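You operate a simulated robot arm through the tools that you are given. There is no shell and no other tool. Be economical: measure what you need, move in short steps, check, and stop when the job is done.

You run a simulated two-armed robot. Do the job below in one go: nothing can be reset, and whatever is moved stays where it is left.

## Task
On the top of the brown table, fold the white cloth in half, so that its two short edges meet.

Only the result counts: the job must be done as asked and must still hold three seconds after the hand-in. Knocking over, shifting, dropping, spilling or breaking anything else fails it. Flat cloth is picked up by pressing the open fingertips on it (5 to 10 N) and closing them slowly along it; thin cloth reads only 2 to 8 mm in the jaws.

## Robot
Two 7-joint arms with two-finger parallel grippers on one trunk, on a base that drives. Base frame: it is fixed to the floor where the robot stands at the start and does not move with it; the origin is under the middle of the robot, x ahead of it, y to its left, z up; the surface under the hand at the start is at about z = 780. Units: mm, rad, N and s.
The left shoulder is at the start at [70, 134, 1076], the right one opposite. With the tool pointing down near the work surface each hand reaches from about 180 to 640 mm from the robot's upright axis, wherever it stands, measured 20 degrees to its own side. Places, roughly: top of the brown table [500, 100, 800]. Payload 1.57 kg a hand.
The TCP of each hand is the grasp point between the finger pads, 30 mm short of the fingertips. In the tool frame z runs along the fingers and y along their closing line. The gripper opens to 80 mm. The fingers are 17 mm wide and 12 mm thick; the gripper's body (40 by 82 mm) begins 80 mm behind the TCP.
Orientation is told as [roll, pitch, yaw] about the base's x, y, z axes, in that order, counted from this pose: with the fingers straight down and closing along the base's y, the tool's x points along the base's -x, its y along +y and its z along -z.

## Interface
- The arms move only by the tool step_arm. It takes "left_targets", "right_targets" or both (then of equal length, played together; a hand with none holds still); each is a list of rows, each a list of 7 numbers: the turn, a rotation vector about the tool's x, y, z in units of 6 degrees (1.0 is 6 degrees), then the shift along the tool's x, y, z in units of 40 mm (1.0 is 40 mm), then the gripper command, from -1 (fully open) to 1 (shut), values between in proportion. In form: [[wx, wy, wz, x, y, z, fingers], ...]. A call has 1 to 10 rows; each row shifts and turns the commanded pose from where the row before left it, along the tool's axes as they then stand. A call with a number of a shift or a turn outside -1 to 1 is refused whole. Each row takes 0.2 s and may step no farther than 50 mm and 0.15 rad from the row before; otherwise, or with a gripper value out of range, the whole call is refused. Where a pose cannot be reached the arm comes as near as it can. A force on the tool above 40 N (or 10 N above the force at the start of the call, whichever is more), or a blocked arm, ends the call early, and 0.2 s more pass. Each finger travels about 153 mm/s and halts on what it meets, pressing with about 41 N; the grip force reading is that of the motor and also rises with nothing between the fingers. The clock runs only during rows and for 0.2 s after the last one: add rows that do not move to give the fingers time. The reply holds the time, the measured pose of the TCP, the force on the tool along the base axes, the opening and the grip force, in the units named above and with some noise, with the torque about the TCP (base axes, N m) and any sound that the robot's microphone picked up.
- Cameras (640 x 400 px; columns grow to the right, rows downward): "scene" is now at [131.6, -13.8, 1290.6]; the picture's right is [-0.19, -0.98, 0.00], its down [-0.67, 0.13, -0.73] and it looks along [0.72, -0.14, -0.68] (base axes); focal length 214 px, centre (320, 200). "left" rides on the left gripper at [72, 7, -122] in its tool frame; the picture's right is [-0.09, 1.00, 0.00], its down [-0.84, -0.08, -0.54] and it looks along [-0.54, -0.05, 0.84] (tool axes); focal length 238 px, centre (320, 200). "right" rides on the right gripper at [72, -7, -122] in its tool frame; the picture's right is [0.09, 1.00, 0.00], its down [-0.84, 0.08, -0.54] and it looks along [-0.54, 0.05, 0.84] (tool axes); focal length 238 px, centre (320, 200). There is no depth. A picture from a camera that has moved, and an enlarged one, comes with that camera's place and axes in the base frame and with its lens.
- snapshot(camera): a new picture of that camera. No time passes.
- move_column(by): slides the trunk up (or, below 0, down) by that many mm; the arms and the scene camera ride with it, the base frame stays. It gives what a move gives, with no picture.
- drive_base(legs): drives the robot by 1 to 6 legs, each [ahead, left, turn to the left] in mm, mm and rad, along the robot's own axes; the way and the turn of a leg run together, so that a leg with both is an arc; at most 1500 mm and 3.142 rad a leg. The arms and the cameras ride along, it lands a little off, and it stops where it bumps. It gives what a move gives.
- pan_tilt(pan, tilt): turns the head with the scene camera to pan (to the left, within 1.501 rad either way) and tilt (down, from -0.506 to 1.204), counted from straight ahead of the robot. It gives what a move gives.
- enlarge(camera, box): a new picture of the part [left, top, right, bottom] of that camera's present view, enlarged. No time passes.
- close_job(): hands the job in; it is judged then, once.

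Go step by step. Nothing tells you exact positions but the pictures and the camera data: compare them with the known pose of the tool, close in by small moves and look again before you grip or let go. The budget is 120 turns and 100 pictures, counting those below and the enlarged ones. Unless the task says otherwise, let go and move clear before handing in, and close with one line.

The tools are called after "Emit:" as name(argument=value, ...) on one line, values as JSON. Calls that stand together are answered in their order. step_arm: Moves the arms, as the interface text tells. Its arguments: {"type":"object","properties":{"left_targets":{"type":"array","items":{"type":"array","items":{"type":"number"}}},"right_targets":{"type":"array","items":{"type":"array","items":{"type":"number"}}}},"required":[]} The other tools are called the same way: move_column (by) slides the trunk up or down; drive_base (legs) drives the base; pan_tilt (pan, tilt) turns the head that bears the scene camera; snapshot (camera) takes a picture; enlarge (camera, box) takes an enlarged picture of a part of a camera's view; close_job () hands the job in.

At the start:

```text
clock: 0.0
left_eef_pos: [416.6, 338.6, 1026.7]
left_ee_rot: [-0.001, 0.0, 0.002]
left_force: [-0.7, -0.2, 0.6]
left_torque: [0.02, -0.02, 0.0]
left_finger_gap: 80.2
left_gripper_force: 0.2
right_eef_pos: [415.9, -28.9, 1024.9]
right_ee_rot: [0.001, 0.0, 0.0]
right_force: [-0.1, 0.3, -0.2]
right_torque: [-0.02, 0.02, 0.03]
right_finger_gap: 80.0
right_gripper_force: 0.1
trunk travel left (down, up): [-650.0, 290.0]
robot x, y, heading: [3.4, 0.4, 0.004]
head pan, tilt: [-0.19, 0.75]
```

scene: 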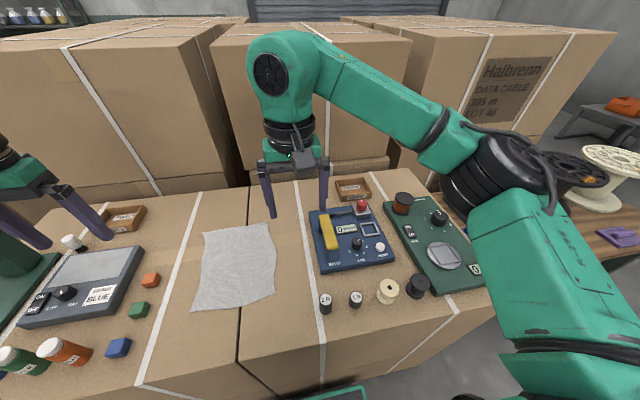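
right: 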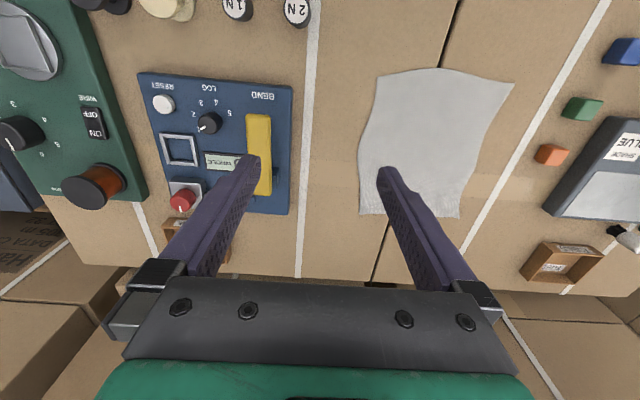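
left: 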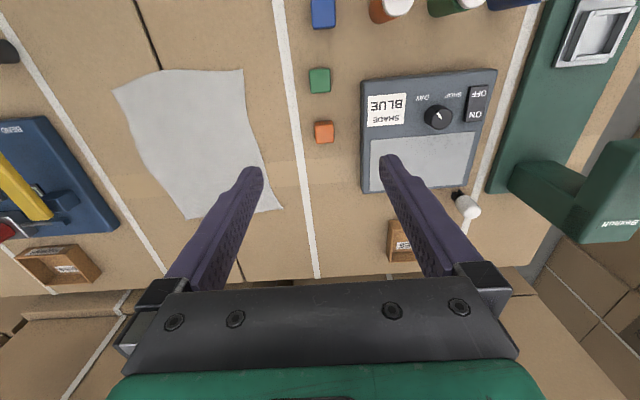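

I take the cloth's far short edge to be at x≈600 (y≈65 to 252) and its near one at x≈365, with the table top at z≈780. I'll bring both hands above the far corners, partly closed, and look.

Emit:
step_arm(left_targets=[[0, 0, 0, -0.62, -0.37, 0.5, 0.1], [0, 0, 0, -0.62, -0.37, 0.5, 0.1], [0, 0, 0, -0.62, -0.37, 0.5, 0.1], [0, 0, 0, -0.62, -0.37, 0.5, 0.1], [0, 0, 0, -0.62, -0.37, 0.5, 0.1], [0, 0, 0, -0.62, -0.37, 0.5, 0.1], [0, 0, 0, -0.62, -0.37, 0.5, 0.1], [0, 0, 0, 0, 0, 0, 0.1]], right_targets=[[0, 0, 0, -0.62, 0.41, 0.5, 0.1], [0, 0, 0, -0.62, 0.41, 0.5, 0.1], [0, 0, 0, -0.62, 0.41, 0.5, 0.1], [0, 0, 0, -0.62, 0.41, 0.5, 0.1], [0, 0, 0, -0.62, 0.41, 0.5, 0.1], [0, 0, 0, -0.62, 0.41, 0.5, 0.1], [0, 0, 0, -0.62, 0.41, 0.5, 0.1], [0, 0, 0, 0, 0, 0, 0.1]])

Emit:
snapshot(camera="left")

Emit:
snapshot(camera="right")

Emit:
snapshot(camera="scene")

```text
clock: 1.8
left_eef_pos: [562.8, 239.0, 890.5]
left_ee_rot: [-0.001, -0.002, 0.001]
left_force: [-0.3, -0.2, -0.5]
left_torque: [0.01, 0.0, 0.0]
left_finger_gap: 36.0
left_gripper_force: 0.0
left hand out of reach, approached as far as the arm can: row 7
right_eef_pos: [537.6, 53.0, 926.0]
right_ee_rot: [0.0, 0.0, 0.0]
right_force: [-0.3, -0.1, 0.7]
right_torque: [-0.01, 0.02, 0.0]
right_finger_gap: 35.8
right_gripper_force: 0.0
right hand out of reach, approached as far as the arm can: row 6, 7
trunk travel left (down, up): [-650.0, 290.0]
robot x, y, heading: [-2.1, 1.3, -0.003]
head pan, tilt: [-0.19, 0.75]
```

```text
96 pictures are left
camera left: at [490.3, 245.8, 1013.5], right [0.09, 1.0, 0.0], down [0.84, -0.08, 0.54], along [0.54, -0.05, -0.84], focal length 238 px, centre (320, 200)
```

left: 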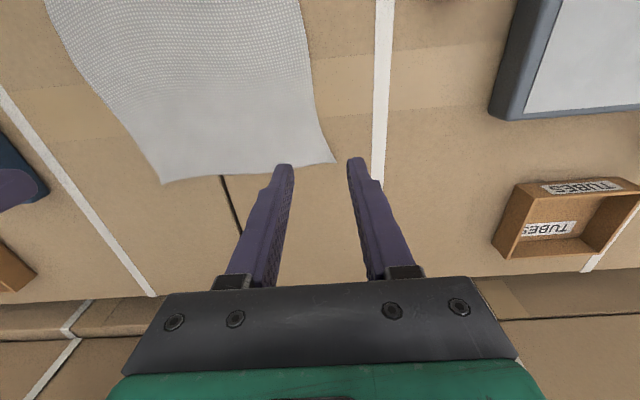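

```text
95 pictures are left
camera right: at [466.1, 46.3, 1047.7], right [-0.09, 1.0, 0.0], down [0.84, 0.08, 0.54], along [0.54, 0.05, -0.84], focal length 238 px, centre (320, 200)
```

right: 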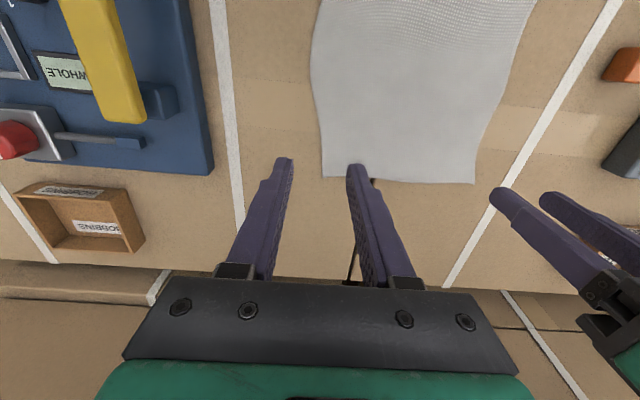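

```text
94 pictures are left
camera scene: at [131.7, -13.7, 1290.6], right [-0.19, -0.98, 0.0], down [-0.67, 0.13, -0.73], along [0.72, -0.14, -0.68], focal length 214 px, centre (320, 200)
```

scene: 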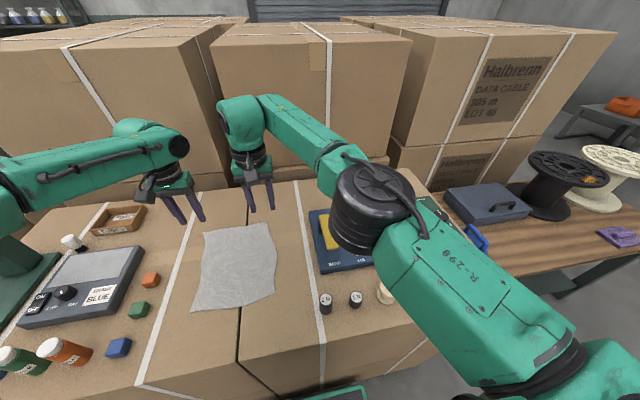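

The far corners are at the limit of reach, so the robot should stand further left and a bit further ahead. I'll look at the floor and the table edge before driving.

Emit:
pan_tilt(pan=0.4, tilt=1.2)

Emit:
snapshot(camera="scene")

```text
clock: 2.8
left_eef_pos: [563.1, 239.5, 891.8]
left_ee_rot: [0.001, -0.003, 0.002]
left_force: [-0.4, 0.6, 0.1]
left_torque: [-0.01, 0.01, -0.04]
left_finger_gap: 35.8
left_gripper_force: 0.1
right_eef_pos: [538.4, 53.3, 926.0]
right_ee_rot: [0.0, 0.0, 0.001]
right_force: [-0.5, -0.9, -0.2]
right_torque: [0.04, -0.03, 0.02]
right_finger_gap: 36.0
right_gripper_force: 0.1
trunk travel left (down, up): [-650.0, 290.0]
robot x, y, heading: [1.7, 1.2, -0.002]
head pan, tilt: [0.4, 1.201]
```

```text
93 pictures are left
camera scene: at [101.9, 23.6, 1258.9], right [0.39, -0.92, 0.0], down [-0.86, -0.36, -0.36], along [0.33, 0.14, -0.93], focal length 214 px, centre (320, 200)
```

scene: 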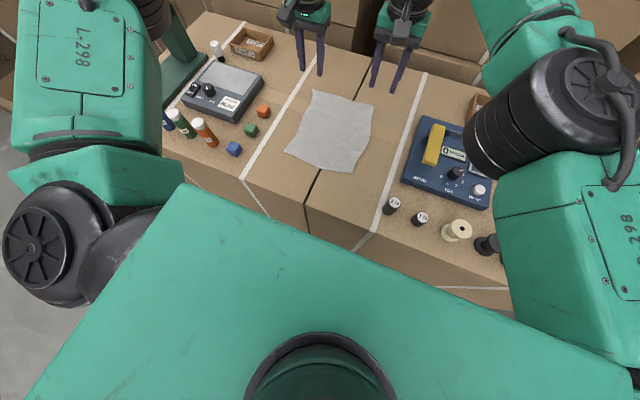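

The floor to the left looks clear and the table's front is close ahead. I'll drive left 150 mm only, so both shoulders face the cloth.

Emit:
drive_base(legs=[[0, 150, 0]])

Emit:
pan_tilt(pan=0.0, tilt=0.85)

Emit:
snapshot(camera="scene")

```text
clock: 4.2
left_eef_pos: [563.3, 385.8, 892.3]
left_ee_rot: [0.0, -0.001, -0.001]
left_force: [0.0, 1.1, 0.6]
left_torque: [0.0, -0.02, -0.02]
left_finger_gap: 36.1
left_gripper_force: 0.1
right_eef_pos: [537.6, 198.1, 925.5]
right_ee_rot: [-0.002, -0.001, -0.002]
right_force: [0.0, 0.4, -0.3]
right_torque: [0.02, 0.0, 0.03]
right_finger_gap: 36.1
right_gripper_force: 0.0
trunk travel left (down, up): [-650.0, 290.0]
robot x, y, heading: [2.0, 145.5, -0.0]
head pan, tilt: [0.4, 1.201]
```

```text
clock: 5.0
left_eef_pos: [563.4, 386.3, 892.5]
left_ee_rot: [0.001, -0.001, -0.002]
left_force: [0.9, -0.2, 0.4]
left_torque: [0.02, 0.02, -0.02]
left_finger_gap: 36.0
left_gripper_force: 0.0
right_eef_pos: [537.5, 199.2, 925.9]
right_ee_rot: [0.002, 0.001, -0.002]
right_force: [0.4, -0.1, -0.2]
right_torque: [0.03, 0.02, -0.03]
right_finger_gap: 36.2
right_gripper_force: 0.0
trunk travel left (down, up): [-650.0, 290.0]
robot x, y, heading: [4.0, 148.7, -0.0]
head pan, tilt: [0.0, 0.85]
```

```text
92 pictures are left
camera scene: at [128.7, 148.8, 1282.5], right [0.0, -1.0, 0.0], down [-0.75, 0.0, -0.66], along [0.66, 0.0, -0.75], focal length 214 px, centre (320, 200)
```

scene: 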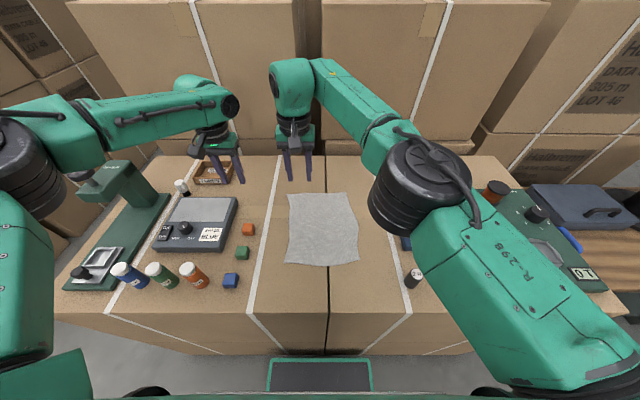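

The far corners now come out at about A(594,253) and B(602,60), and the near ones at D(361,235) and C(363,53). I'll place the hands just above the far corners, about 20 mm off the table.

Emit:
step_arm(left_targets=[[0, 0, 0, -0.113, -0.81, 0.31, 0.3], [0, 0, 0, -0.113, -0.81, 0.31, 0.3], [0, 0, 0, -0.113, -0.81, 0.31, 0.3], [0, 0, 0, -0.113, -0.81, 0.31, 0.3], [0, 0, 0, -0.113, -0.81, 0.31, 0.3], [0, 0, 0, 0, 0, 0, 0.3]], right_targets=[[0, 0, 0, 0, -0.545, 0.48, 0.3], [0, 0, 0, 0, -0.545, 0.48, 0.3], [0, 0, 0, -0.278, -0.545, 0.48, 0.3], [0, 0, 0, -0.556, -0.545, 0.48, 0.3], [0, 0, 0, -0.556, -0.545, 0.48, 0.3], [0, 0, 0, 0, 0, 0, 0.3]])

Emit:
snapshot(camera="left")

Emit:
snapshot(camera="right")

```text
clock: 6.4
left_eef_pos: [499.0, 278.7, 856.6]
left_ee_rot: [-0.001, -0.001, -0.002]
left_force: [0.4, 0.1, 0.2]
left_torque: [0.0, -0.01, -0.05]
left_finger_gap: 27.7
left_gripper_force: 0.0
left hand out of reach, approached as far as the arm can: row 1, 2, 3, 4, 5
right_eef_pos: [582.2, 101.2, 840.3]
right_ee_rot: [0.0, 0.002, -0.003]
right_force: [0.2, -0.1, -0.6]
right_torque: [-0.01, -0.01, -0.02]
right_finger_gap: 28.1
right_gripper_force: 0.0
right hand out of reach, approached as far as the arm can: row 5
trunk travel left (down, up): [-650.0, 290.0]
robot x, y, heading: [-0.4, 150.4, -0.003]
head pan, tilt: [0.0, 0.85]
```

```text
91 pictures are left
camera left: at [425.5, 283.9, 978.7], right [0.09, 1.0, 0.0], down [0.84, -0.08, 0.54], along [0.54, -0.05, -0.84], focal length 238 px, centre (320, 200)
```

left: 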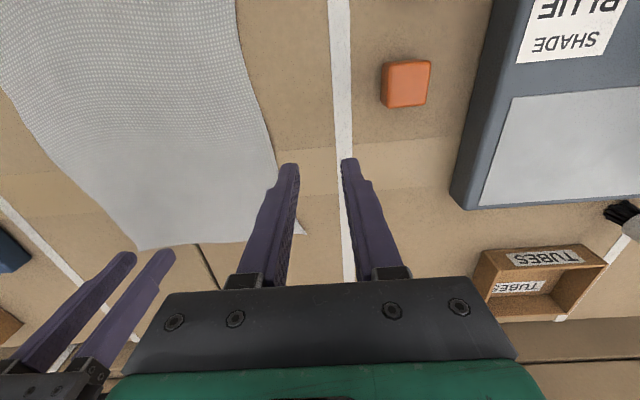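

```text
90 pictures are left
camera right: at [510.4, 93.8, 961.5], right [-0.09, 1.0, 0.0], down [0.84, 0.08, 0.54], along [0.54, 0.05, -0.84], focal length 238 px, centre (320, 200)
```

right: 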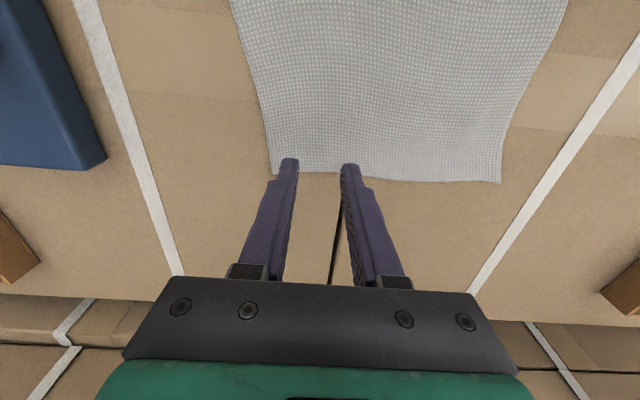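

The right hand is nearly in place, but the left one was held up on its way. I'll try leading the left sideways first, then ahead.

Emit:
step_arm(left_targets=[[0, 0, 0, 0, -0.7, 0, 0.3], [0, 0, 0, 0, -0.7, 0, 0.3], [0, 0, 0, -0.7, 0, 0, 0.3], [0, 0, 0, -0.7, 0, 0, 0.3], [0, 0, 0, -0.6, 0, 0, 0.3], [0, 0, 0, 0, 0, 0, 0.3]])

Emit:
snapshot(camera="scene")

```text
clock: 7.8
left_eef_pos: [510.8, 284.0, 880.4]
left_ee_rot: [-0.001, -0.003, -0.003]
left_force: [0.4, 0.4, 0.2]
left_torque: [0.0, 0.01, -0.03]
left_finger_gap: 28.0
left_gripper_force: 0.0
left hand out of reach, approached as far as the arm can: row 1, 2, 3, 4, 5
right_eef_pos: [582.6, 100.9, 840.2]
right_ee_rot: [0.0, 0.0, -0.001]
right_force: [-0.1, -0.1, 0.4]
right_torque: [0.02, 0.0, 0.01]
right_finger_gap: 28.0
right_gripper_force: 0.0
trunk travel left (down, up): [-650.0, 290.0]
robot x, y, heading: [1.6, 149.5, -0.003]
head pan, tilt: [0.0, 0.85]
```

```text
89 pictures are left
camera scene: at [128.7, 148.9, 1282.6], right [0.0, -1.0, 0.0], down [-0.75, 0.0, -0.66], along [0.66, 0.0, -0.75], focal length 214 px, centre (320, 200)
```

scene: 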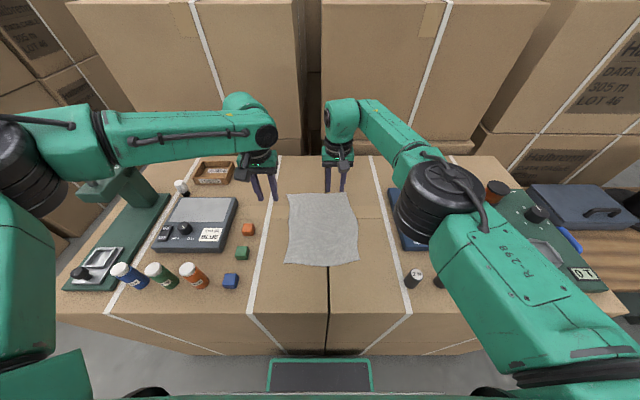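

The left arm can't come that far inward from here. I'll drive back right about 75 mm as a compromise, then try the left hand again, tilting the fingers slightly forward to gain reach.

Emit:
drive_base(legs=[[0, -80, 0]])

Emit:
step_arm(left_targets=[[0, 0, 0, 0.3, 0, 0, 0.3], [0, 0, 0, -0.5, 0, 0.3, 0.3], [0, 0, 0, -0.5, 0, 0.3, 0.3], [0, 0, 0, -0.5, 0, 0.3, 0.3], [0, 0, 0, -0.5, 0, 0.3, 0.3], [0, 0, 0, 0, 0, 0, 0.3]])

```text
clock: 8.9
left_eef_pos: [510.2, 206.6, 879.8]
left_ee_rot: [-0.001, -0.003, 0.001]
left_force: [-0.2, -0.9, 0.0]
left_torque: [0.03, 0.0, -0.01]
left_finger_gap: 28.0
left_gripper_force: 0.0
right_eef_pos: [581.7, 22.8, 840.1]
right_ee_rot: [0.0, 0.0, -0.001]
right_force: [0.1, 0.4, 0.5]
right_torque: [0.02, 0.02, 0.0]
right_finger_gap: 27.9
right_gripper_force: 0.0
trunk travel left (down, up): [-650.0, 290.0]
robot x, y, heading: [-0.7, 67.6, -0.002]
head pan, tilt: [0.0, 0.85]
```

```text
clock: 10.3
left_eef_pos: [525.8, 240.6, 851.4]
left_ee_rot: [-0.004, -0.007, -0.001]
left_force: [0.4, -0.8, -0.6]
left_torque: [-0.04, 0.0, 0.03]
left_finger_gap: 27.9
left_gripper_force: 0.0
left hand out of reach, approached as far as the arm can: row 2, 3, 4, 5
right_eef_pos: [582.8, 23.4, 839.2]
right_ee_rot: [0.0, 0.0, -0.002]
right_force: [0.1, 0.1, 0.3]
right_torque: [0.02, 0.01, -0.01]
right_finger_gap: 27.8
right_gripper_force: 0.1
trunk travel left (down, up): [-650.0, 290.0]
robot x, y, heading: [-2.5, 69.1, -0.003]
head pan, tilt: [0.0, 0.85]
```

The left hand still stops short of the corner. I'll test a forward tilt of the left fingers (18°), which should bring its wrist back.

Emit:
step_arm(left_targets=[[0, 0, 0, 0.2, 0, -0.3, 0.3], [0, -1, 0, 0, 0, 0, 0.3], [0, -1, 0, 0, 0, 0, 0.3], [0, -1, 0, 0, 0, 0, 0.3], [0, 0, 0, -0.5, 0, 0.1, 0.3], [0, 0, 0, -0.5, 0, 0.1, 0.3], [0, 0, 0, -0.5, 0, 0.1, 0.3], [0, 0, 0, 0, 0, 0, 0.3]])

Emit:
snapshot(camera="scene")

```text
clock: 12.1
left_eef_pos: [577.1, 241.0, 869.1]
left_ee_rot: [-0.001, -0.318, 0.002]
left_force: [-0.9, -1.0, -0.7]
left_torque: [0.0, 0.0, -0.03]
left_finger_gap: 27.8
left_gripper_force: 0.0
right_eef_pos: [581.3, 21.9, 839.9]
right_ee_rot: [-0.001, -0.002, -0.001]
right_force: [0.0, -0.1, 0.5]
right_torque: [-0.01, 0.0, 0.02]
right_finger_gap: 28.1
right_gripper_force: 0.0
trunk travel left (down, up): [-650.0, 290.0]
robot x, y, heading: [1.4, 71.3, -0.005]
head pan, tilt: [0.0, 0.85]
```

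```text
88 pictures are left
camera scene: at [128.2, 70.2, 1282.6], right [0.0, -1.0, 0.0], down [-0.75, 0.0, -0.66], along [0.66, 0.0, -0.75], focal length 214 px, centre (320, 200)
```

scene: 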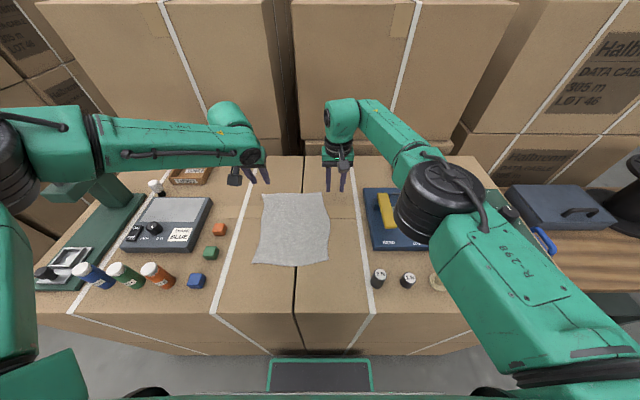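

The tilt works. I'll tilt the right hand the same way and bring both hands to about 15 mm above the cloth corners.

Emit:
step_arm(left_targets=[[0, 0, 0, 0.12, -0.19, 0.36, 0.3], [0, 0, 0, 0.12, -0.19, 0.36, 0.3], [0, 0, 0, 0.11, 0, 0.35, 0.3], [0, 0, 0, 0, 0, 0, 0.3], [0, 0, 0, 0, 0, 0, 0.3], [0, 0, 0, 0, 0, 0, 0.3]], right_targets=[[0, -1, 0, 0, 0.3, 0, 0.3], [0, -1, 0, 0, 0.3, 0, 0.3], [0, -1, 0, 0, 0.3, 0, 0.3], [0, 0, 0, 0, 0.75, 0, 0.3], [0, 0, 0, 0, 0, 0.4, 0.3], [0, 0, 0, 0, 0, 0, 0.3]])

Emit:
snapshot(camera="left")

Emit:
snapshot(camera="right")

```text
clock: 13.5
left_eef_pos: [570.8, 231.4, 829.2]
left_ee_rot: [-0.005, -0.32, -0.001]
left_force: [0.6, -0.1, 0.1]
left_torque: [-0.02, 0.01, 0.02]
left_finger_gap: 28.0
left_gripper_force: 0.0
left hand out of reach, approached as far as the arm can: row 2, 3
right_eef_pos: [588.1, 89.4, 825.1]
right_ee_rot: [0.0, -0.314, -0.001]
right_force: [0.1, 0.0, -0.2]
right_torque: [-0.01, 0.01, 0.04]
right_finger_gap: 27.8
right_gripper_force: 0.1
trunk travel left (down, up): [-650.0, 290.0]
robot x, y, heading: [0.3, 67.5, -0.001]
head pan, tilt: [0.0, 0.85]
```

```text
87 pictures are left
camera left: at [463.5, 237.3, 921.9], right [0.09, 1.0, 0.03], down [0.62, -0.08, 0.78], along [0.78, -0.05, -0.63], focal length 238 px, centre (320, 200)
```

left: 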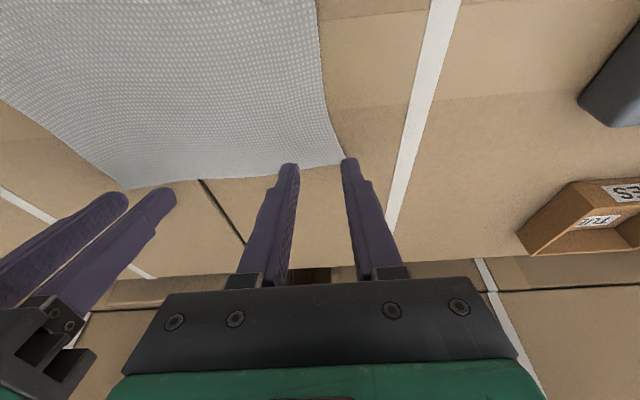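

```text
86 pictures are left
camera right: at [481.6, 82.3, 918.5], right [-0.09, 1.0, -0.03], down [0.63, 0.08, 0.77], along [0.77, 0.05, -0.63], focal length 238 px, centre (320, 200)
```

right: 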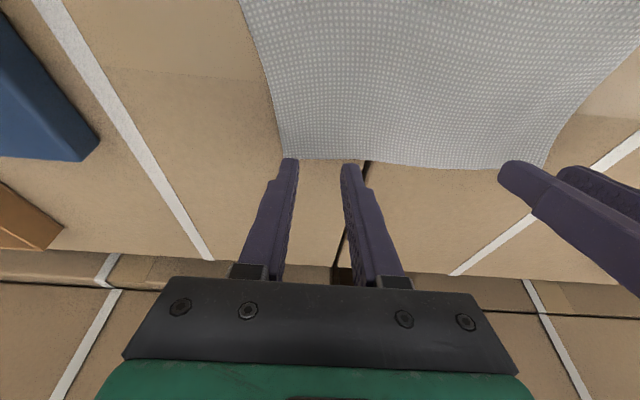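

The corners are confirmed at A(594,251) and B(604,61). The left arm runs out of reach as it goes down, so I'll raise both hands relative to the trunk, lower the trunk by 70, and then adjust.

Emit:
step_arm(left_targets=[[0, 0, 0, -0.18, 0, -0.55, 0.3], [0, 0, 0, -0.18, 0, -0.55, 0.3], [0, 0, 0, -0.18, 0, -0.55, 0.3], [0, 0, 0, 0, 0, 0, 0.3]], right_targets=[[0, 0, 0, -0.18, 0, -0.55, 0.3], [0, 0, 0, -0.18, 0, -0.55, 0.3], [0, 0, 0, -0.18, 0, -0.55, 0.3], [0, 0, 0, 0, 0, 0, 0.3]])

Emit:
move_column(by=-60)

```text
clock: 14.5
left_eef_pos: [571.5, 230.9, 898.1]
left_ee_rot: [-0.002, -0.318, 0.001]
left_force: [-0.1, 0.1, 0.2]
left_torque: [0.01, 0.0, 0.0]
left_finger_gap: 28.0
left_gripper_force: 0.1
right_eef_pos: [589.1, 87.9, 894.4]
right_ee_rot: [-0.001, -0.314, -0.001]
right_force: [0.2, 0.1, -0.3]
right_torque: [-0.02, 0.0, 0.02]
right_finger_gap: 27.8
right_gripper_force: 0.0
trunk travel left (down, up): [-650.0, 290.0]
robot x, y, heading: [0.3, 65.9, 0.0]
head pan, tilt: [0.0, 0.85]
```

```text
clock: 15.5
left_eef_pos: [571.0, 230.6, 838.2]
left_ee_rot: [-0.002, -0.317, 0.0]
left_force: [-0.7, 0.3, -1.2]
left_torque: [0.01, -0.03, -0.02]
left_finger_gap: 27.9
left_gripper_force: 0.0
right_eef_pos: [589.4, 86.4, 833.9]
right_ee_rot: [0.001, -0.315, -0.002]
right_force: [1.0, 0.4, -0.1]
right_torque: [0.01, 0.02, 0.0]
right_finger_gap: 28.0
right_gripper_force: 0.0
trunk travel left (down, up): [-590.0, 350.0]
robot x, y, heading: [-3.1, 66.7, 0.001]
head pan, tilt: [0.0, 0.85]
```

Next I'll bring both hands down to about 5 mm above the table at the grip points.

Emit:
step_arm(left_targets=[[0, 0, 0, 0.02, -0.16, 0.31, 0.3], [0, 0, 0, 0.02, 0, 0.31, 0.3], [0, 0, 0, 0, 0, 0, 0.3]], right_targets=[[0, 0, 0, 0.13, 0.06, 0.22, 0.3], [0, 0, 0, 0.13, 0, 0.22, 0.3], [0, 0, 0, 0, 0, 0, 0.3]])

Emit:
enlarge(camera="left", box=[220, 100, 420, 225])

Emit:
enlarge(camera="right", box=[220, 100, 420, 225])

```text
clock: 16.3
left_eef_pos: [577.0, 224.6, 812.5]
left_ee_rot: [-0.001, -0.318, 0.0]
left_force: [-0.7, -0.1, -0.6]
left_torque: [-0.04, 0.02, -0.04]
left_finger_gap: 27.6
left_gripper_force: 0.0
right_eef_pos: [583.4, 89.8, 813.6]
right_ee_rot: [-0.001, -0.314, -0.002]
right_force: [0.0, -0.3, 0.5]
right_torque: [0.01, 0.02, -0.02]
right_finger_gap: 27.8
right_gripper_force: 0.0
trunk travel left (down, up): [-590.0, 350.0]
robot x, y, heading: [2.5, 64.3, -0.005]
head pan, tilt: [0.0, 0.85]
```

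```text
3.20 times, centred on (320, 162) of left
camera zoom: at [470.3, 231.4, 906.3], right [0.09, 1.0, 0.03], down [0.63, -0.08, 0.78], along [0.78, -0.05, -0.63], focal length 763 px, centre (320, 320)
```

zoom: 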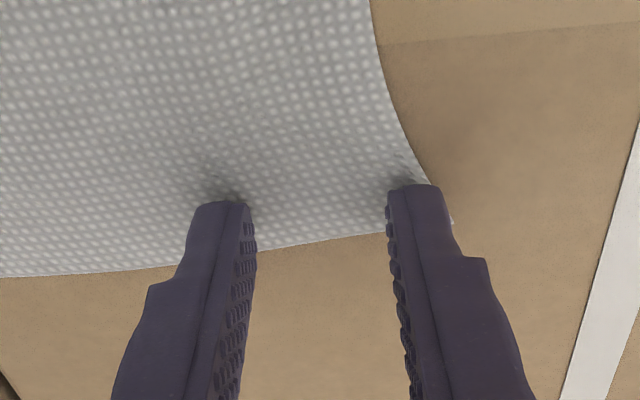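

```text
3.20 times, centred on (320, 162) of right
camera zoom: at [478.0, 83.1, 907.3], right [-0.09, 1.0, -0.03], down [0.63, 0.08, 0.77], along [0.77, 0.05, -0.63], focal length 763 px, centre (320, 320)
```

zoom: 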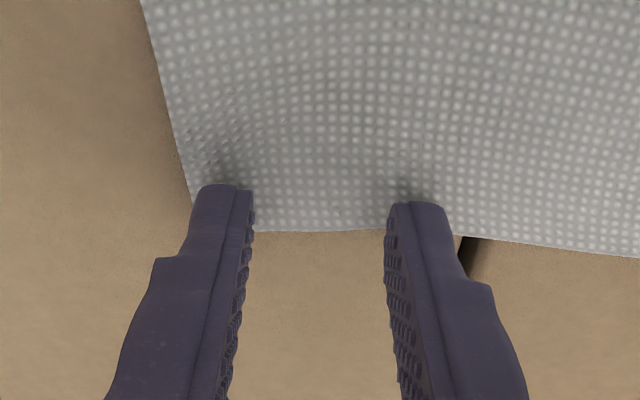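

Both pairs of tips are just inside the far edge, as wanted. I'll press down gently in small steps and watch the force.

Emit:
step_arm(left_targets=[[0, 0, 0, 0, 0, 0.05, 0.3], [0, 0, 0, 0, 0, 0.05, 0.3], [0, 0, 0, 0, 0, 0, 0.3]], right_targets=[[0, 0, 0, 0, 0, 0.05, 0.3], [0, 0, 0, 0, 0, 0.05, 0.3], [0, 0, 0, 0, 0, 0, 0.3]])

```text
clock: 17.1
left_eef_pos: [577.9, 224.3, 811.2]
left_ee_rot: [-0.002, -0.321, 0.001]
left_force: [-1.8, 1.0, 10.0]
left_torque: [0.15, 0.04, 0.04]
left_finger_gap: 28.3
left_gripper_force: 0.5
right_eef_pos: [584.4, 89.4, 811.9]
right_ee_rot: [0.003, -0.317, 0.0]
right_force: [1.6, 0.4, 6.5]
right_torque: [-0.02, -0.07, 0.02]
right_finger_gap: 27.8
right_gripper_force: 0.2
trunk travel left (down, up): [-590.0, 350.0]
robot x, y, heading: [-4.0, 66.1, -0.002]
head pan, tilt: [0.0, 0.85]
```

Contact reads 10 N left and 6.5 N right, which is in the advised range. Now I'll close the fingers slowly.

Emit:
step_arm(left_targets=[[0, 0, 0, 0, 0, 0, 0.36], [0, 0, 0, 0, 0, 0, 0.42], [0, 0, 0, 0, 0, 0, 0.48], [0, 0, 0, 0, 0, 0, 0.54], [0, 0, 0, 0, 0, 0, 0.6], [0, 0, 0, 0, 0, 0, 0.66], [0, 0, 0, 0, 0, 0, 0.72], [0, 0, 0, 0, 0, 0, 0.8], [0, 0, 0, 0, 0, 0, 0.9], [0, 0, 0, 0, 0, 0, 1]], right_targets=[[0, 0, 0, 0, 0, 0, 0.36], [0, 0, 0, 0, 0, 0, 0.42], [0, 0, 0, 0, 0, 0, 0.48], [0, 0, 0, 0, 0, 0, 0.54], [0, 0, 0, 0, 0, 0, 0.6], [0, 0, 0, 0, 0, 0, 0.66], [0, 0, 0, 0, 0, 0, 0.72], [0, 0, 0, 0, 0, 0, 0.8], [0, 0, 0, 0, 0, 0, 0.9], [0, 0, 0, 0, 0, 0, 1]])

Emit:
enlarge(camera="left", box=[220, 100, 420, 225])

Emit:
enlarge(camera="right", box=[220, 100, 420, 225])

```text
clock: 19.3
left_eef_pos: [577.1, 222.6, 812.5]
left_ee_rot: [-0.005, -0.323, -0.001]
left_force: [2.1, -16.6, 15.0]
left_torque: [-0.47, -0.09, -0.02]
left_finger_gap: 2.4
left_gripper_force: 24.1
right_eef_pos: [582.4, 90.3, 812.5]
right_ee_rot: [0.004, -0.318, 0.0]
right_force: [-1.7, 17.7, 5.2]
right_torque: [0.54, -0.01, 0.12]
right_finger_gap: 2.1
right_gripper_force: 24.0
trunk travel left (down, up): [-590.0, 350.0]
robot x, y, heading: [-2.2, 67.1, -0.003]
head pan, tilt: [0.0, 0.85]
```

```text
3.20 times, centred on (320, 162) of left
camera zoom: at [470.0, 229.4, 905.0], right [0.09, 1.0, 0.02], down [0.62, -0.08, 0.78], along [0.78, -0.06, -0.63], focal length 763 px, centre (320, 320)
```

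zoom: 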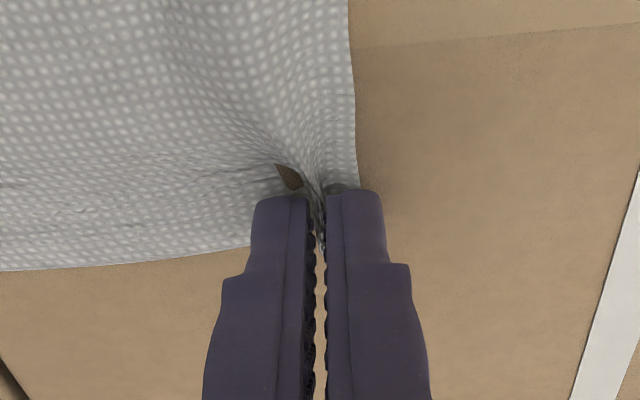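

```text
3.20 times, centred on (320, 162) of right
camera zoom: at [476.1, 83.8, 906.0], right [-0.09, 1.0, -0.02], down [0.63, 0.07, 0.78], along [0.77, 0.05, -0.63], focal length 763 px, centre (320, 320)
```

zoom: 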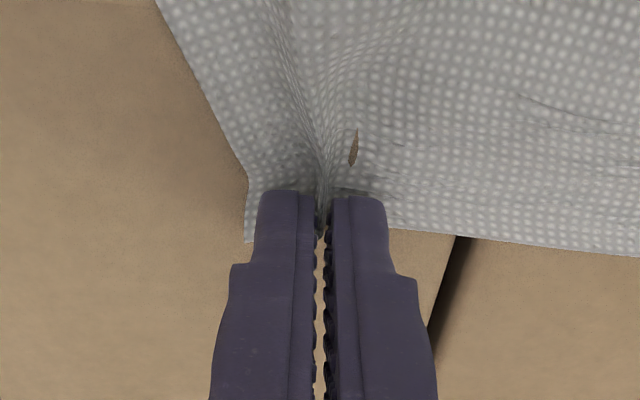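

The gaps read 2.4 and 2.1 mm, so cloth is pinched in both hands, but it is taut between them. I'll ease the hands toward each other while lifting a little.

Emit:
step_arm(left_targets=[[0, 0, 0, 0, -0.08, -0.08, 1], [0, 0, 0, -0.08, -0.08, -0.24, 1], [0, 0, 0, -0.08, 0, -0.24, 1], [0, 0, 0, -0.08, 0, -0.24, 1], [0, 0, 0, 0, 0, 0, 1]], right_targets=[[0, 0, 0, 0, 0.08, -0.08, 1], [0, 0, 0, -0.08, 0.08, -0.24, 1], [0, 0, 0, -0.08, 0, -0.24, 1], [0, 0, 0, -0.08, 0, -0.24, 1], [0, 0, 0, 0, 0, 0, 1]])

Emit:
snapshot(camera="scene")

Emit:
snapshot(camera="right")

```text
clock: 20.5
left_eef_pos: [578.4, 220.0, 843.1]
left_ee_rot: [-0.001, -0.318, 0.0]
left_force: [0.1, -2.9, -0.6]
left_torque: [-0.13, -0.03, -0.01]
left_finger_gap: 2.1
left_gripper_force: 23.1
right_eef_pos: [585.7, 95.4, 843.1]
right_ee_rot: [0.001, -0.314, -0.002]
right_force: [-0.3, 2.8, -0.6]
right_torque: [0.12, -0.03, 0.04]
right_finger_gap: 1.8
right_gripper_force: 23.9
trunk travel left (down, up): [-590.0, 350.0]
robot x, y, heading: [0.6, 70.7, 0.0]
head pan, tilt: [0.0, 0.85]
```

```text
81 pictures are left
camera scene: at [128.6, 70.2, 1222.6], right [0.0, -1.0, 0.0], down [-0.75, 0.0, -0.66], along [0.66, 0.0, -0.75], focal length 214 px, centre (320, 200)
```

scene: 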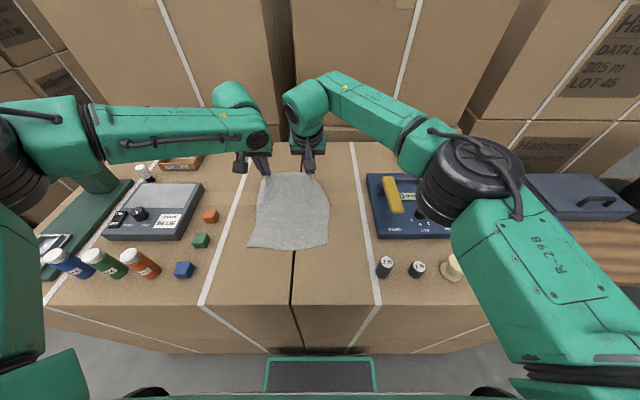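

```text
80 pictures are left
camera right: at [479.3, 88.9, 937.1], right [-0.09, 1.0, -0.03], down [0.63, 0.08, 0.77], along [0.77, 0.05, -0.63], focal length 238 px, centre (320, 200)
```

right: 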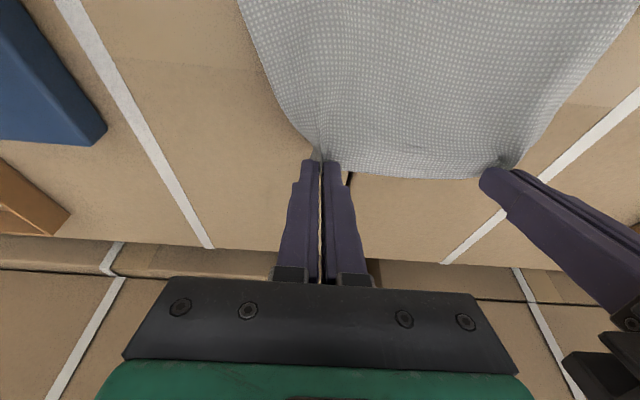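

Both hands hold the far edge cleanly. I'll now carry it back toward the robot in an arc over the fold line at x≈480, tilting the fingers forward as I go, starting with the first half.

Emit:
step_arm(left_targets=[[0, -0.5, 0, 0.124, -0.023, -0.507, 1], [0, -0.5, 0, 0.124, -0.023, -0.507, 1], [0, -0.5, 0, 0.26, -0.023, -0.533, 1], [0, -0.5, 0, 0.26, -0.023, -0.533, 1], [0, -0.5, 0, 0.41, -0.023, -0.464, 1], [0, -0.5, 0, 0.41, -0.023, -0.464, 1], [0, 0, 0, 0, 0, 0, 1]], right_targets=[[0, -0.5, 0, 0.124, -0.023, -0.507, 1], [0, -0.5, 0, 0.124, -0.023, -0.507, 1], [0, -0.5, 0, 0.26, -0.023, -0.533, 1], [0, -0.5, 0, 0.26, -0.023, -0.533, 1], [0, -0.5, 0, 0.41, -0.023, -0.464, 1], [0, -0.5, 0, 0.41, -0.023, -0.464, 1], [0, 0, 0, 0, 0, 0, 1]])

Emit:
snapshot(camera="scene")

```text
clock: 22.1
left_eef_pos: [470.8, 213.0, 922.2]
left_ee_rot: [-0.004, -0.631, 0.002]
left_force: [1.3, -2.3, 0.2]
left_torque: [-0.06, 0.03, -0.02]
left_finger_gap: 2.1
left_gripper_force: 23.6
right_eef_pos: [477.7, 90.8, 924.0]
right_ee_rot: [-0.001, -0.629, -0.002]
right_force: [-0.2, 3.0, -0.6]
right_torque: [0.03, 0.02, 0.06]
right_finger_gap: 1.8
right_gripper_force: 23.9
trunk travel left (down, up): [-590.0, 350.0]
robot x, y, heading: [-1.5, 70.8, -0.002]
head pan, tilt: [0.0, 0.85]
```

```text
79 pictures are left
camera scene: at [129.8, 70.1, 1222.4], right [0.0, -1.0, 0.0], down [-0.75, 0.0, -0.66], along [0.66, 0.0, -0.75], focal length 214 px, centre (320, 200)
```

scene: 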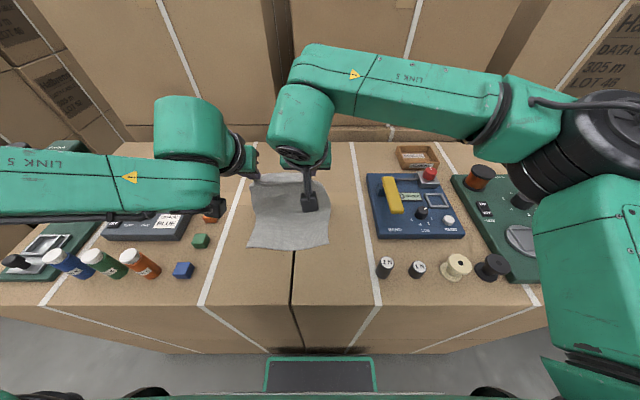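

The hands are over the fold line. Before lowering, I'll check the cloth and the clearance from the wrist cameras.

Emit:
snapshot(camera="left")

Emit:
snapshot(camera="right")

```text
78 pictures are left
camera left: at [340.3, 219.5, 977.2], right [0.07, 1.0, 0.05], down [0.36, -0.08, 0.93], along [0.93, -0.05, -0.36], focal length 238 px, centre (320, 200)
```

left: 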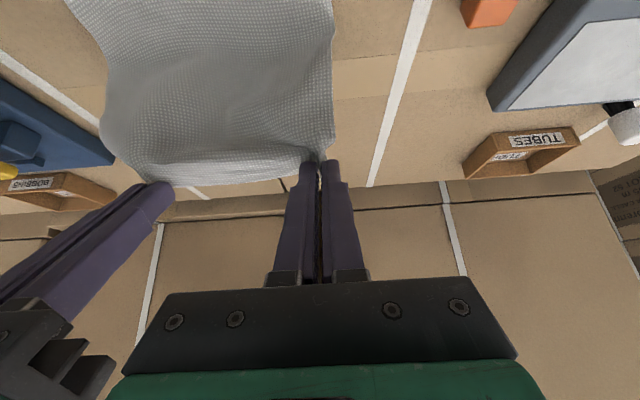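

```text
77 pictures are left
camera right: at [348.2, 83.8, 980.2], right [-0.07, 1.0, -0.05], down [0.36, 0.08, 0.93], along [0.93, 0.05, -0.36], focal length 238 px, centre (320, 200)
```

right: 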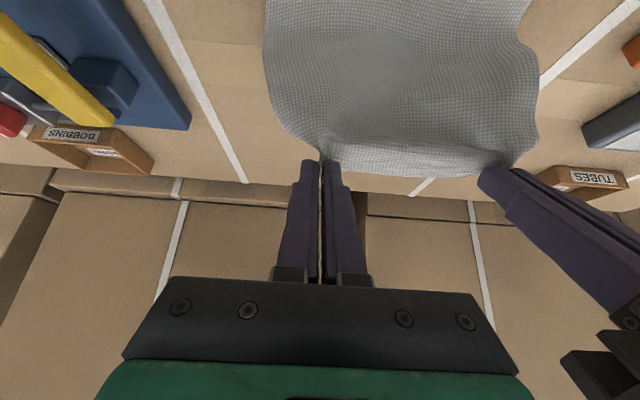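

The cloth hangs evenly from both hands. I'll continue the arc toward the near edge.

Emit:
step_arm(left_targets=[[0, -0.5, 0, 0.6, -0.023, -0.26, 1], [0, -0.5, 0, 0.6, -0.023, -0.26, 1], [0, -0.25, 0, 0.73, -0.023, 0.03, 1], [0, -0.25, 0, 0.73, -0.023, 0.03, 1], [0, 0, 0, 0, 0, 0, 1]], right_targets=[[0, -0.5, 0, 0.63, -0.023, -0.26, 1], [0, -0.5, 0, 0.63, -0.023, -0.26, 1], [0, -0.25, 0, 0.76, -0.023, 0.03, 1], [0, -0.25, 0, 0.76, -0.023, 0.03, 1], [0, 0, 0, 0, 0, 0, 1]])

Emit:
snapshot(camera="scene")

Emit:
snapshot(camera="right")

```text
clock: 23.3
left_eef_pos: [462.8, 213.9, 921.0]
left_ee_rot: [-0.002, -0.65, 0.001]
left_force: [-0.6, 0.1, 0.0]
left_torque: [0.04, -0.03, -0.01]
left_finger_gap: 0.0
left_gripper_force: 21.1
left hand out of reach, approached as far as the arm can: row 1, 2, 3, 4
right_eef_pos: [381.8, 86.3, 865.5]
right_ee_rot: [0.0, -0.786, -0.001]
right_force: [0.3, -0.9, 0.0]
right_torque: [0.03, -0.01, 0.02]
right_finger_gap: 2.2
right_gripper_force: 23.9
trunk travel left (down, up): [-590.0, 350.0]
robot x, y, heading: [0.1, 71.2, -0.005]
head pan, tilt: [0.0, 0.85]
```

```text
76 pictures are left
camera scene: at [128.5, 70.0, 1222.6], right [0.0, -1.0, 0.0], down [-0.75, 0.0, -0.66], along [0.66, 0.0, -0.75], focal length 214 px, centre (320, 200)
```

scene: 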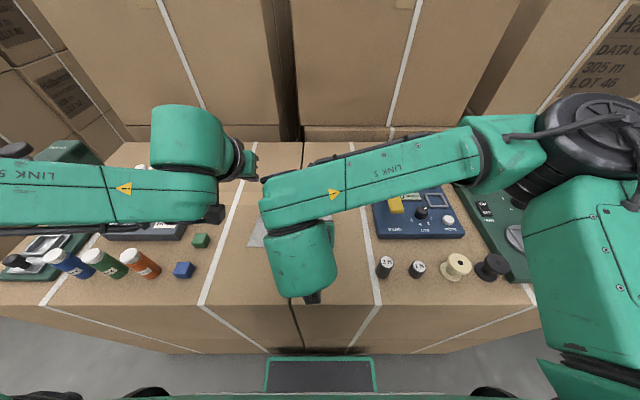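

```text
75 pictures are left
camera right: at [245.1, 80.3, 900.5], right [-0.06, 1.0, -0.07], down [0.21, 0.08, 0.97], along [0.98, 0.05, -0.21], focal length 238 px, centre (320, 200)
```

right: 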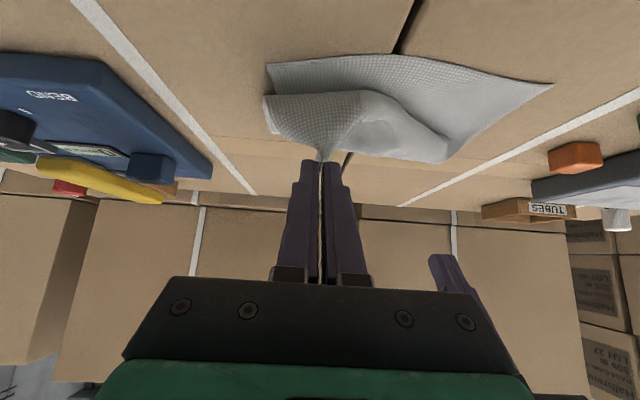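

The left arm hit a joint limit and lost its corner, while the right hand still holds. I'll lay the right corner down on the near-right corner, which is at about (382,47), and then deal with the left corner.

Emit:
step_arm(right_targets=[[0, 0, 0, 0.42, -0.067, 0.245, 1], [0, 0, 0, 0.42, -0.067, 0.245, 1], [0, 0, 0, 0.42, -0.067, 0.245, 1], [0, 0, 0, 0, 0, 0, 1]], left_targets=[[0, 0.5, 0, -0.2, 0.6, -0.5, 1], [0, 1, 0, -0.2, 0.6, -0.5, 1], [0, 1, 0, 0, 0.6, -0.5, 1], [0, 1, 0, 0, 0.6, -0.2, 1]])

Emit:
snapshot(camera="right")

Emit:
snapshot(camera="left")

Emit:
snapshot(camera="scene")

```text
clock: 24.3
left_eef_pos: [438.3, 311.0, 987.5]
left_ee_rot: [-0.003, -0.283, 0.002]
left_force: [0.6, 0.3, 0.1]
left_torque: [0.01, -0.01, 0.01]
left_finger_gap: 0.1
left_gripper_force: 21.4
right_eef_pos: [367.2, 79.7, 810.2]
right_ee_rot: [0.002, -0.789, -0.003]
right_force: [1.0, -0.5, 10.2]
right_torque: [0.04, -0.21, -0.01]
right_finger_gap: 2.0
right_gripper_force: 23.9
trunk travel left (down, up): [-590.0, 350.0]
robot x, y, heading: [1.1, 71.5, -0.003]
head pan, tilt: [0.0, 0.85]
```

```text
74 pictures are left
camera right: at [230.7, 73.2, 845.4], right [-0.06, 1.0, -0.06], down [0.2, 0.08, 0.98], along [0.98, 0.05, -0.21], focal length 238 px, centre (320, 200)
```

right: 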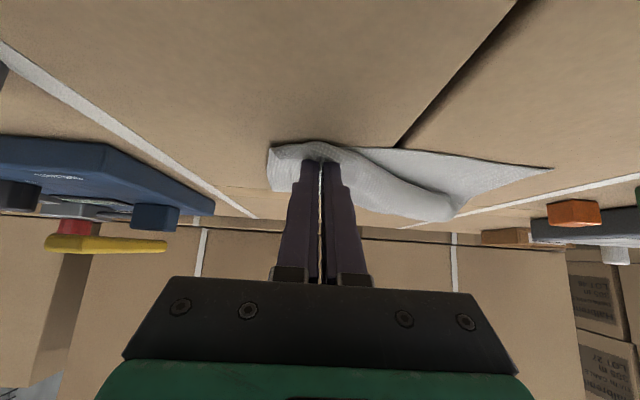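

```text
73 pictures are left
camera left: at [335.0, 317.2, 1084.0], right [0.09, 1.0, 0.02], down [0.65, -0.08, 0.75], along [0.75, -0.05, -0.66], focal length 238 px, centre (320, 200)
```

left: 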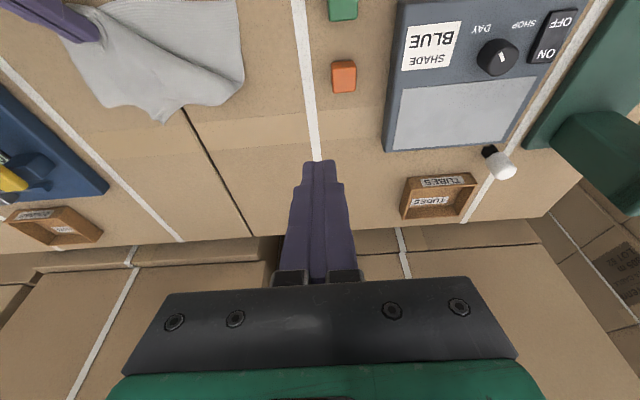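

```text
72 pictures are left
camera scene: at [127.8, 70.2, 1222.9], right [0.0, -1.0, 0.0], down [-0.75, 0.0, -0.66], along [0.66, 0.0, -0.75], focal length 214 px, centre (320, 200)
```

scene: 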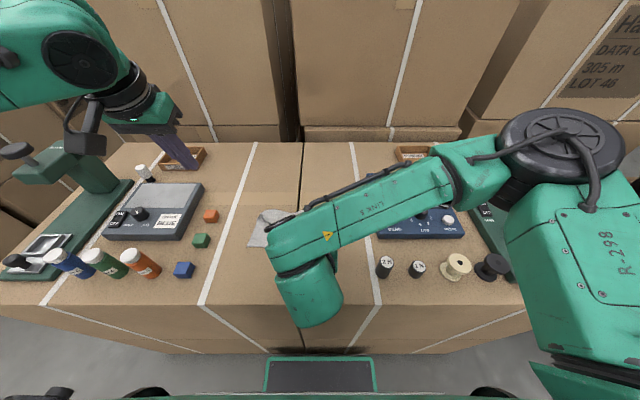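

The right corner is down on the near-right corner. I'll open slightly, withdraw backward and up, and then inspect the cloth.

Emit:
step_arm(right_targets=[[0, 0, 0, 0, 0, -0.03, 0.9], [0, 0, 0, 0, 0, 0, 0.75], [0, 0, 0, 0, 0, 0, 0.6], [0, 0, 0, 0, 0, -0.3, 0.6], [0, 0, 0, 0, 0, -0.6, 0.6], [0, 0, 0, -0.5, 0, -0.8, 0.6], [0, 0, 0, -0.8, -0.6, -0.2, 0.6], [0, 0.5, 0, -0.8, -0.8, 0, 0.6], [0, 1, 0, -0.8, -0.8, 0, 0.6], [0, 1, 0, 0, -0.8, 0, 0.6]])

Emit:
snapshot(camera="scene")

Emit:
snapshot(camera="right")

```text
clock: 26.5
left_eef_pos: [438.2, 310.1, 986.8]
left_ee_rot: [-0.001, -0.284, -0.001]
left_force: [0.1, -0.5, -0.6]
left_torque: [-0.01, 0.02, 0.03]
left_finger_gap: 0.0
left_gripper_force: 21.6
right_eef_pos: [397.5, -44.0, 944.2]
right_ee_rot: [0.002, -0.522, -0.003]
right_force: [0.0, 0.4, 0.1]
right_torque: [0.0, 0.02, 0.05]
right_finger_gap: 16.0
right_gripper_force: 0.0
trunk travel left (down, up): [-590.0, 350.0]
robot x, y, heading: [-0.4, 68.9, 0.001]
head pan, tilt: [0.0, 0.85]
```

```text
71 pictures are left
camera scene: at [128.3, 68.7, 1222.6], right [0.0, -1.0, 0.0], down [-0.75, 0.0, -0.66], along [0.66, 0.0, -0.75], focal length 214 px, centre (320, 200)
```

scene: 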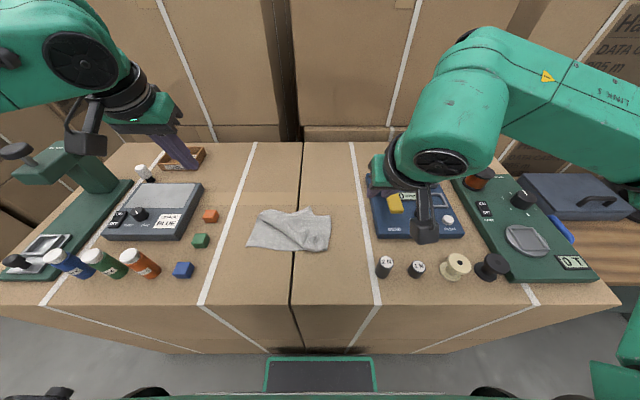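

```text
70 pictures are left
camera right: at [274.0, -50.4, 1014.1], right [-0.08, 1.0, -0.04], down [0.45, 0.07, 0.89], along [0.89, 0.05, -0.46], focal length 238 px, centre (320, 200)
```

right: 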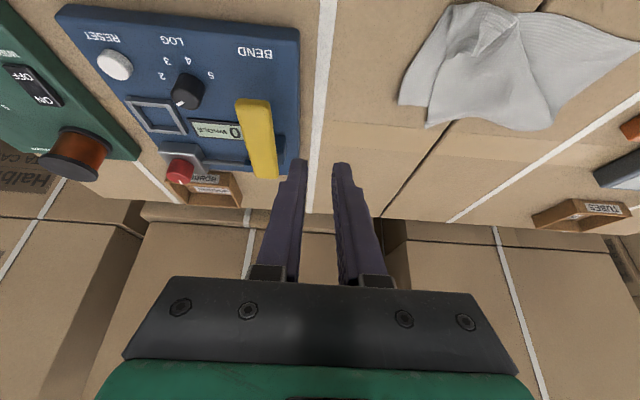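

Emit:
enlarge(camera="scene", box=[232, 190, 348, 263])

```text
5.48 times, centred on (290, 226) of scene
camera zoom: at [128.3, 68.7, 1222.6], right [0.0, -1.0, 0.0], down [-0.75, 0.0, -0.66], along [0.66, 0.0, -0.75], focal length 1175 px, centre (484, 55)
```

zoom: 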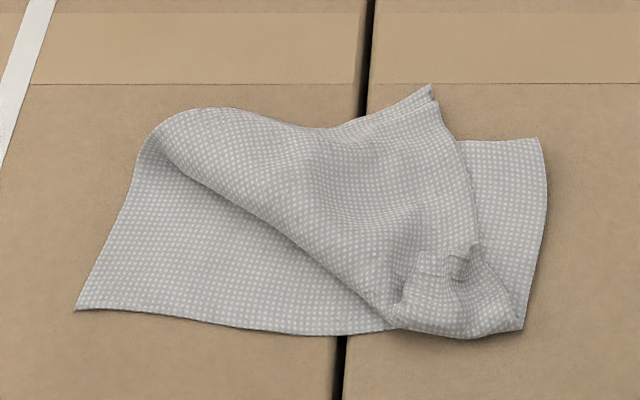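

The right corner landed on the near corner, but the left part of the flap got bunched. I'll bring the right hand's camera above the cloth for a closer look.

Emit:
step_arm(right_targets=[[0, 1, 0, 0, 0.7, -0.2, 0.6], [0, 1, 0, 0, 0.7, -0.2, 0.6], [0, 1, 0, 0, 0.7, 0, 0.6], [0, 1, 0, 0, 0.7, 0, 0.6], [0, 1, 0, 0, 0.7, 0, 0.6], [0, 0, 0, -0.4, 0.4, 0.4, 0.6], [0, 0, 0, -0.4, 0, 0.5, 0.6], [0, 0, 0, 0, 0, 0, 0.6]])

Emit:
snapshot(camera="right")

```text
clock: 28.3
left_eef_pos: [437.5, 310.8, 987.1]
left_ee_rot: [-0.002, -0.286, 0.0]
left_force: [-0.5, -0.6, -0.3]
left_torque: [0.02, 0.0, 0.0]
left_finger_gap: 0.0
left_gripper_force: 21.2
right_eef_pos: [420.7, 114.9, 923.5]
right_ee_rot: [0.001, -0.001, -0.001]
right_force: [0.3, -1.3, -0.2]
right_torque: [-0.05, -0.01, 0.03]
right_finger_gap: 16.0
right_gripper_force: 0.0
trunk travel left (down, up): [-590.0, 350.0]
robot x, y, heading: [2.7, 68.2, -0.003]
head pan, tilt: [0.0, 0.85]
```

```text
68 pictures are left
camera right: at [348.9, 107.0, 1045.1], right [-0.09, 1.0, 0.0], down [0.84, 0.08, 0.54], along [0.54, 0.05, -0.84], focal length 238 px, centre (320, 200)
```

right: 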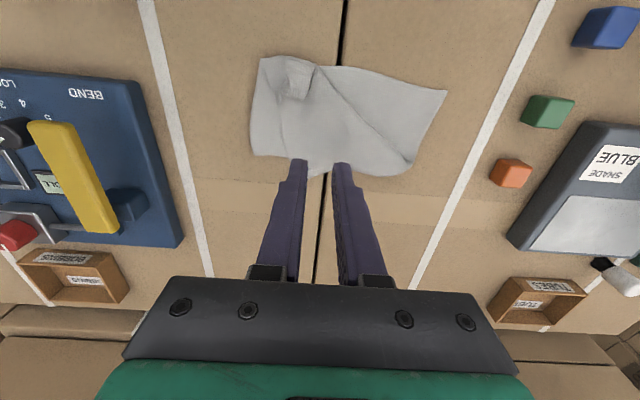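

Emit:
enlarge(camera="right", box=[230, 40, 460, 184])

```text
2.78 times, centred on (345, 112) of right
camera zoom: at [348.9, 107.0, 1045.1], right [-0.09, 1.0, 0.0], down [0.84, 0.08, 0.54], along [0.54, 0.05, -0.84], focal length 662 px, centre (251, 444)
```

zoom: 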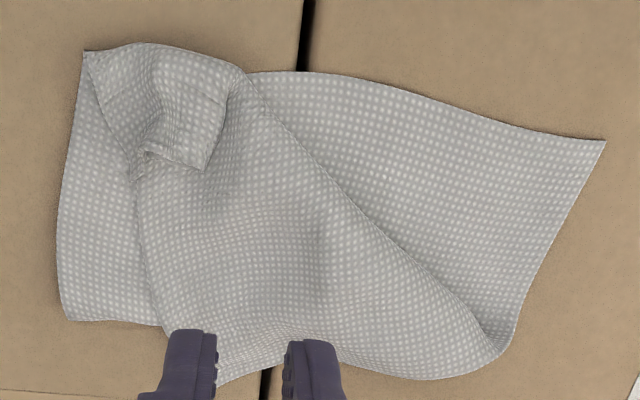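

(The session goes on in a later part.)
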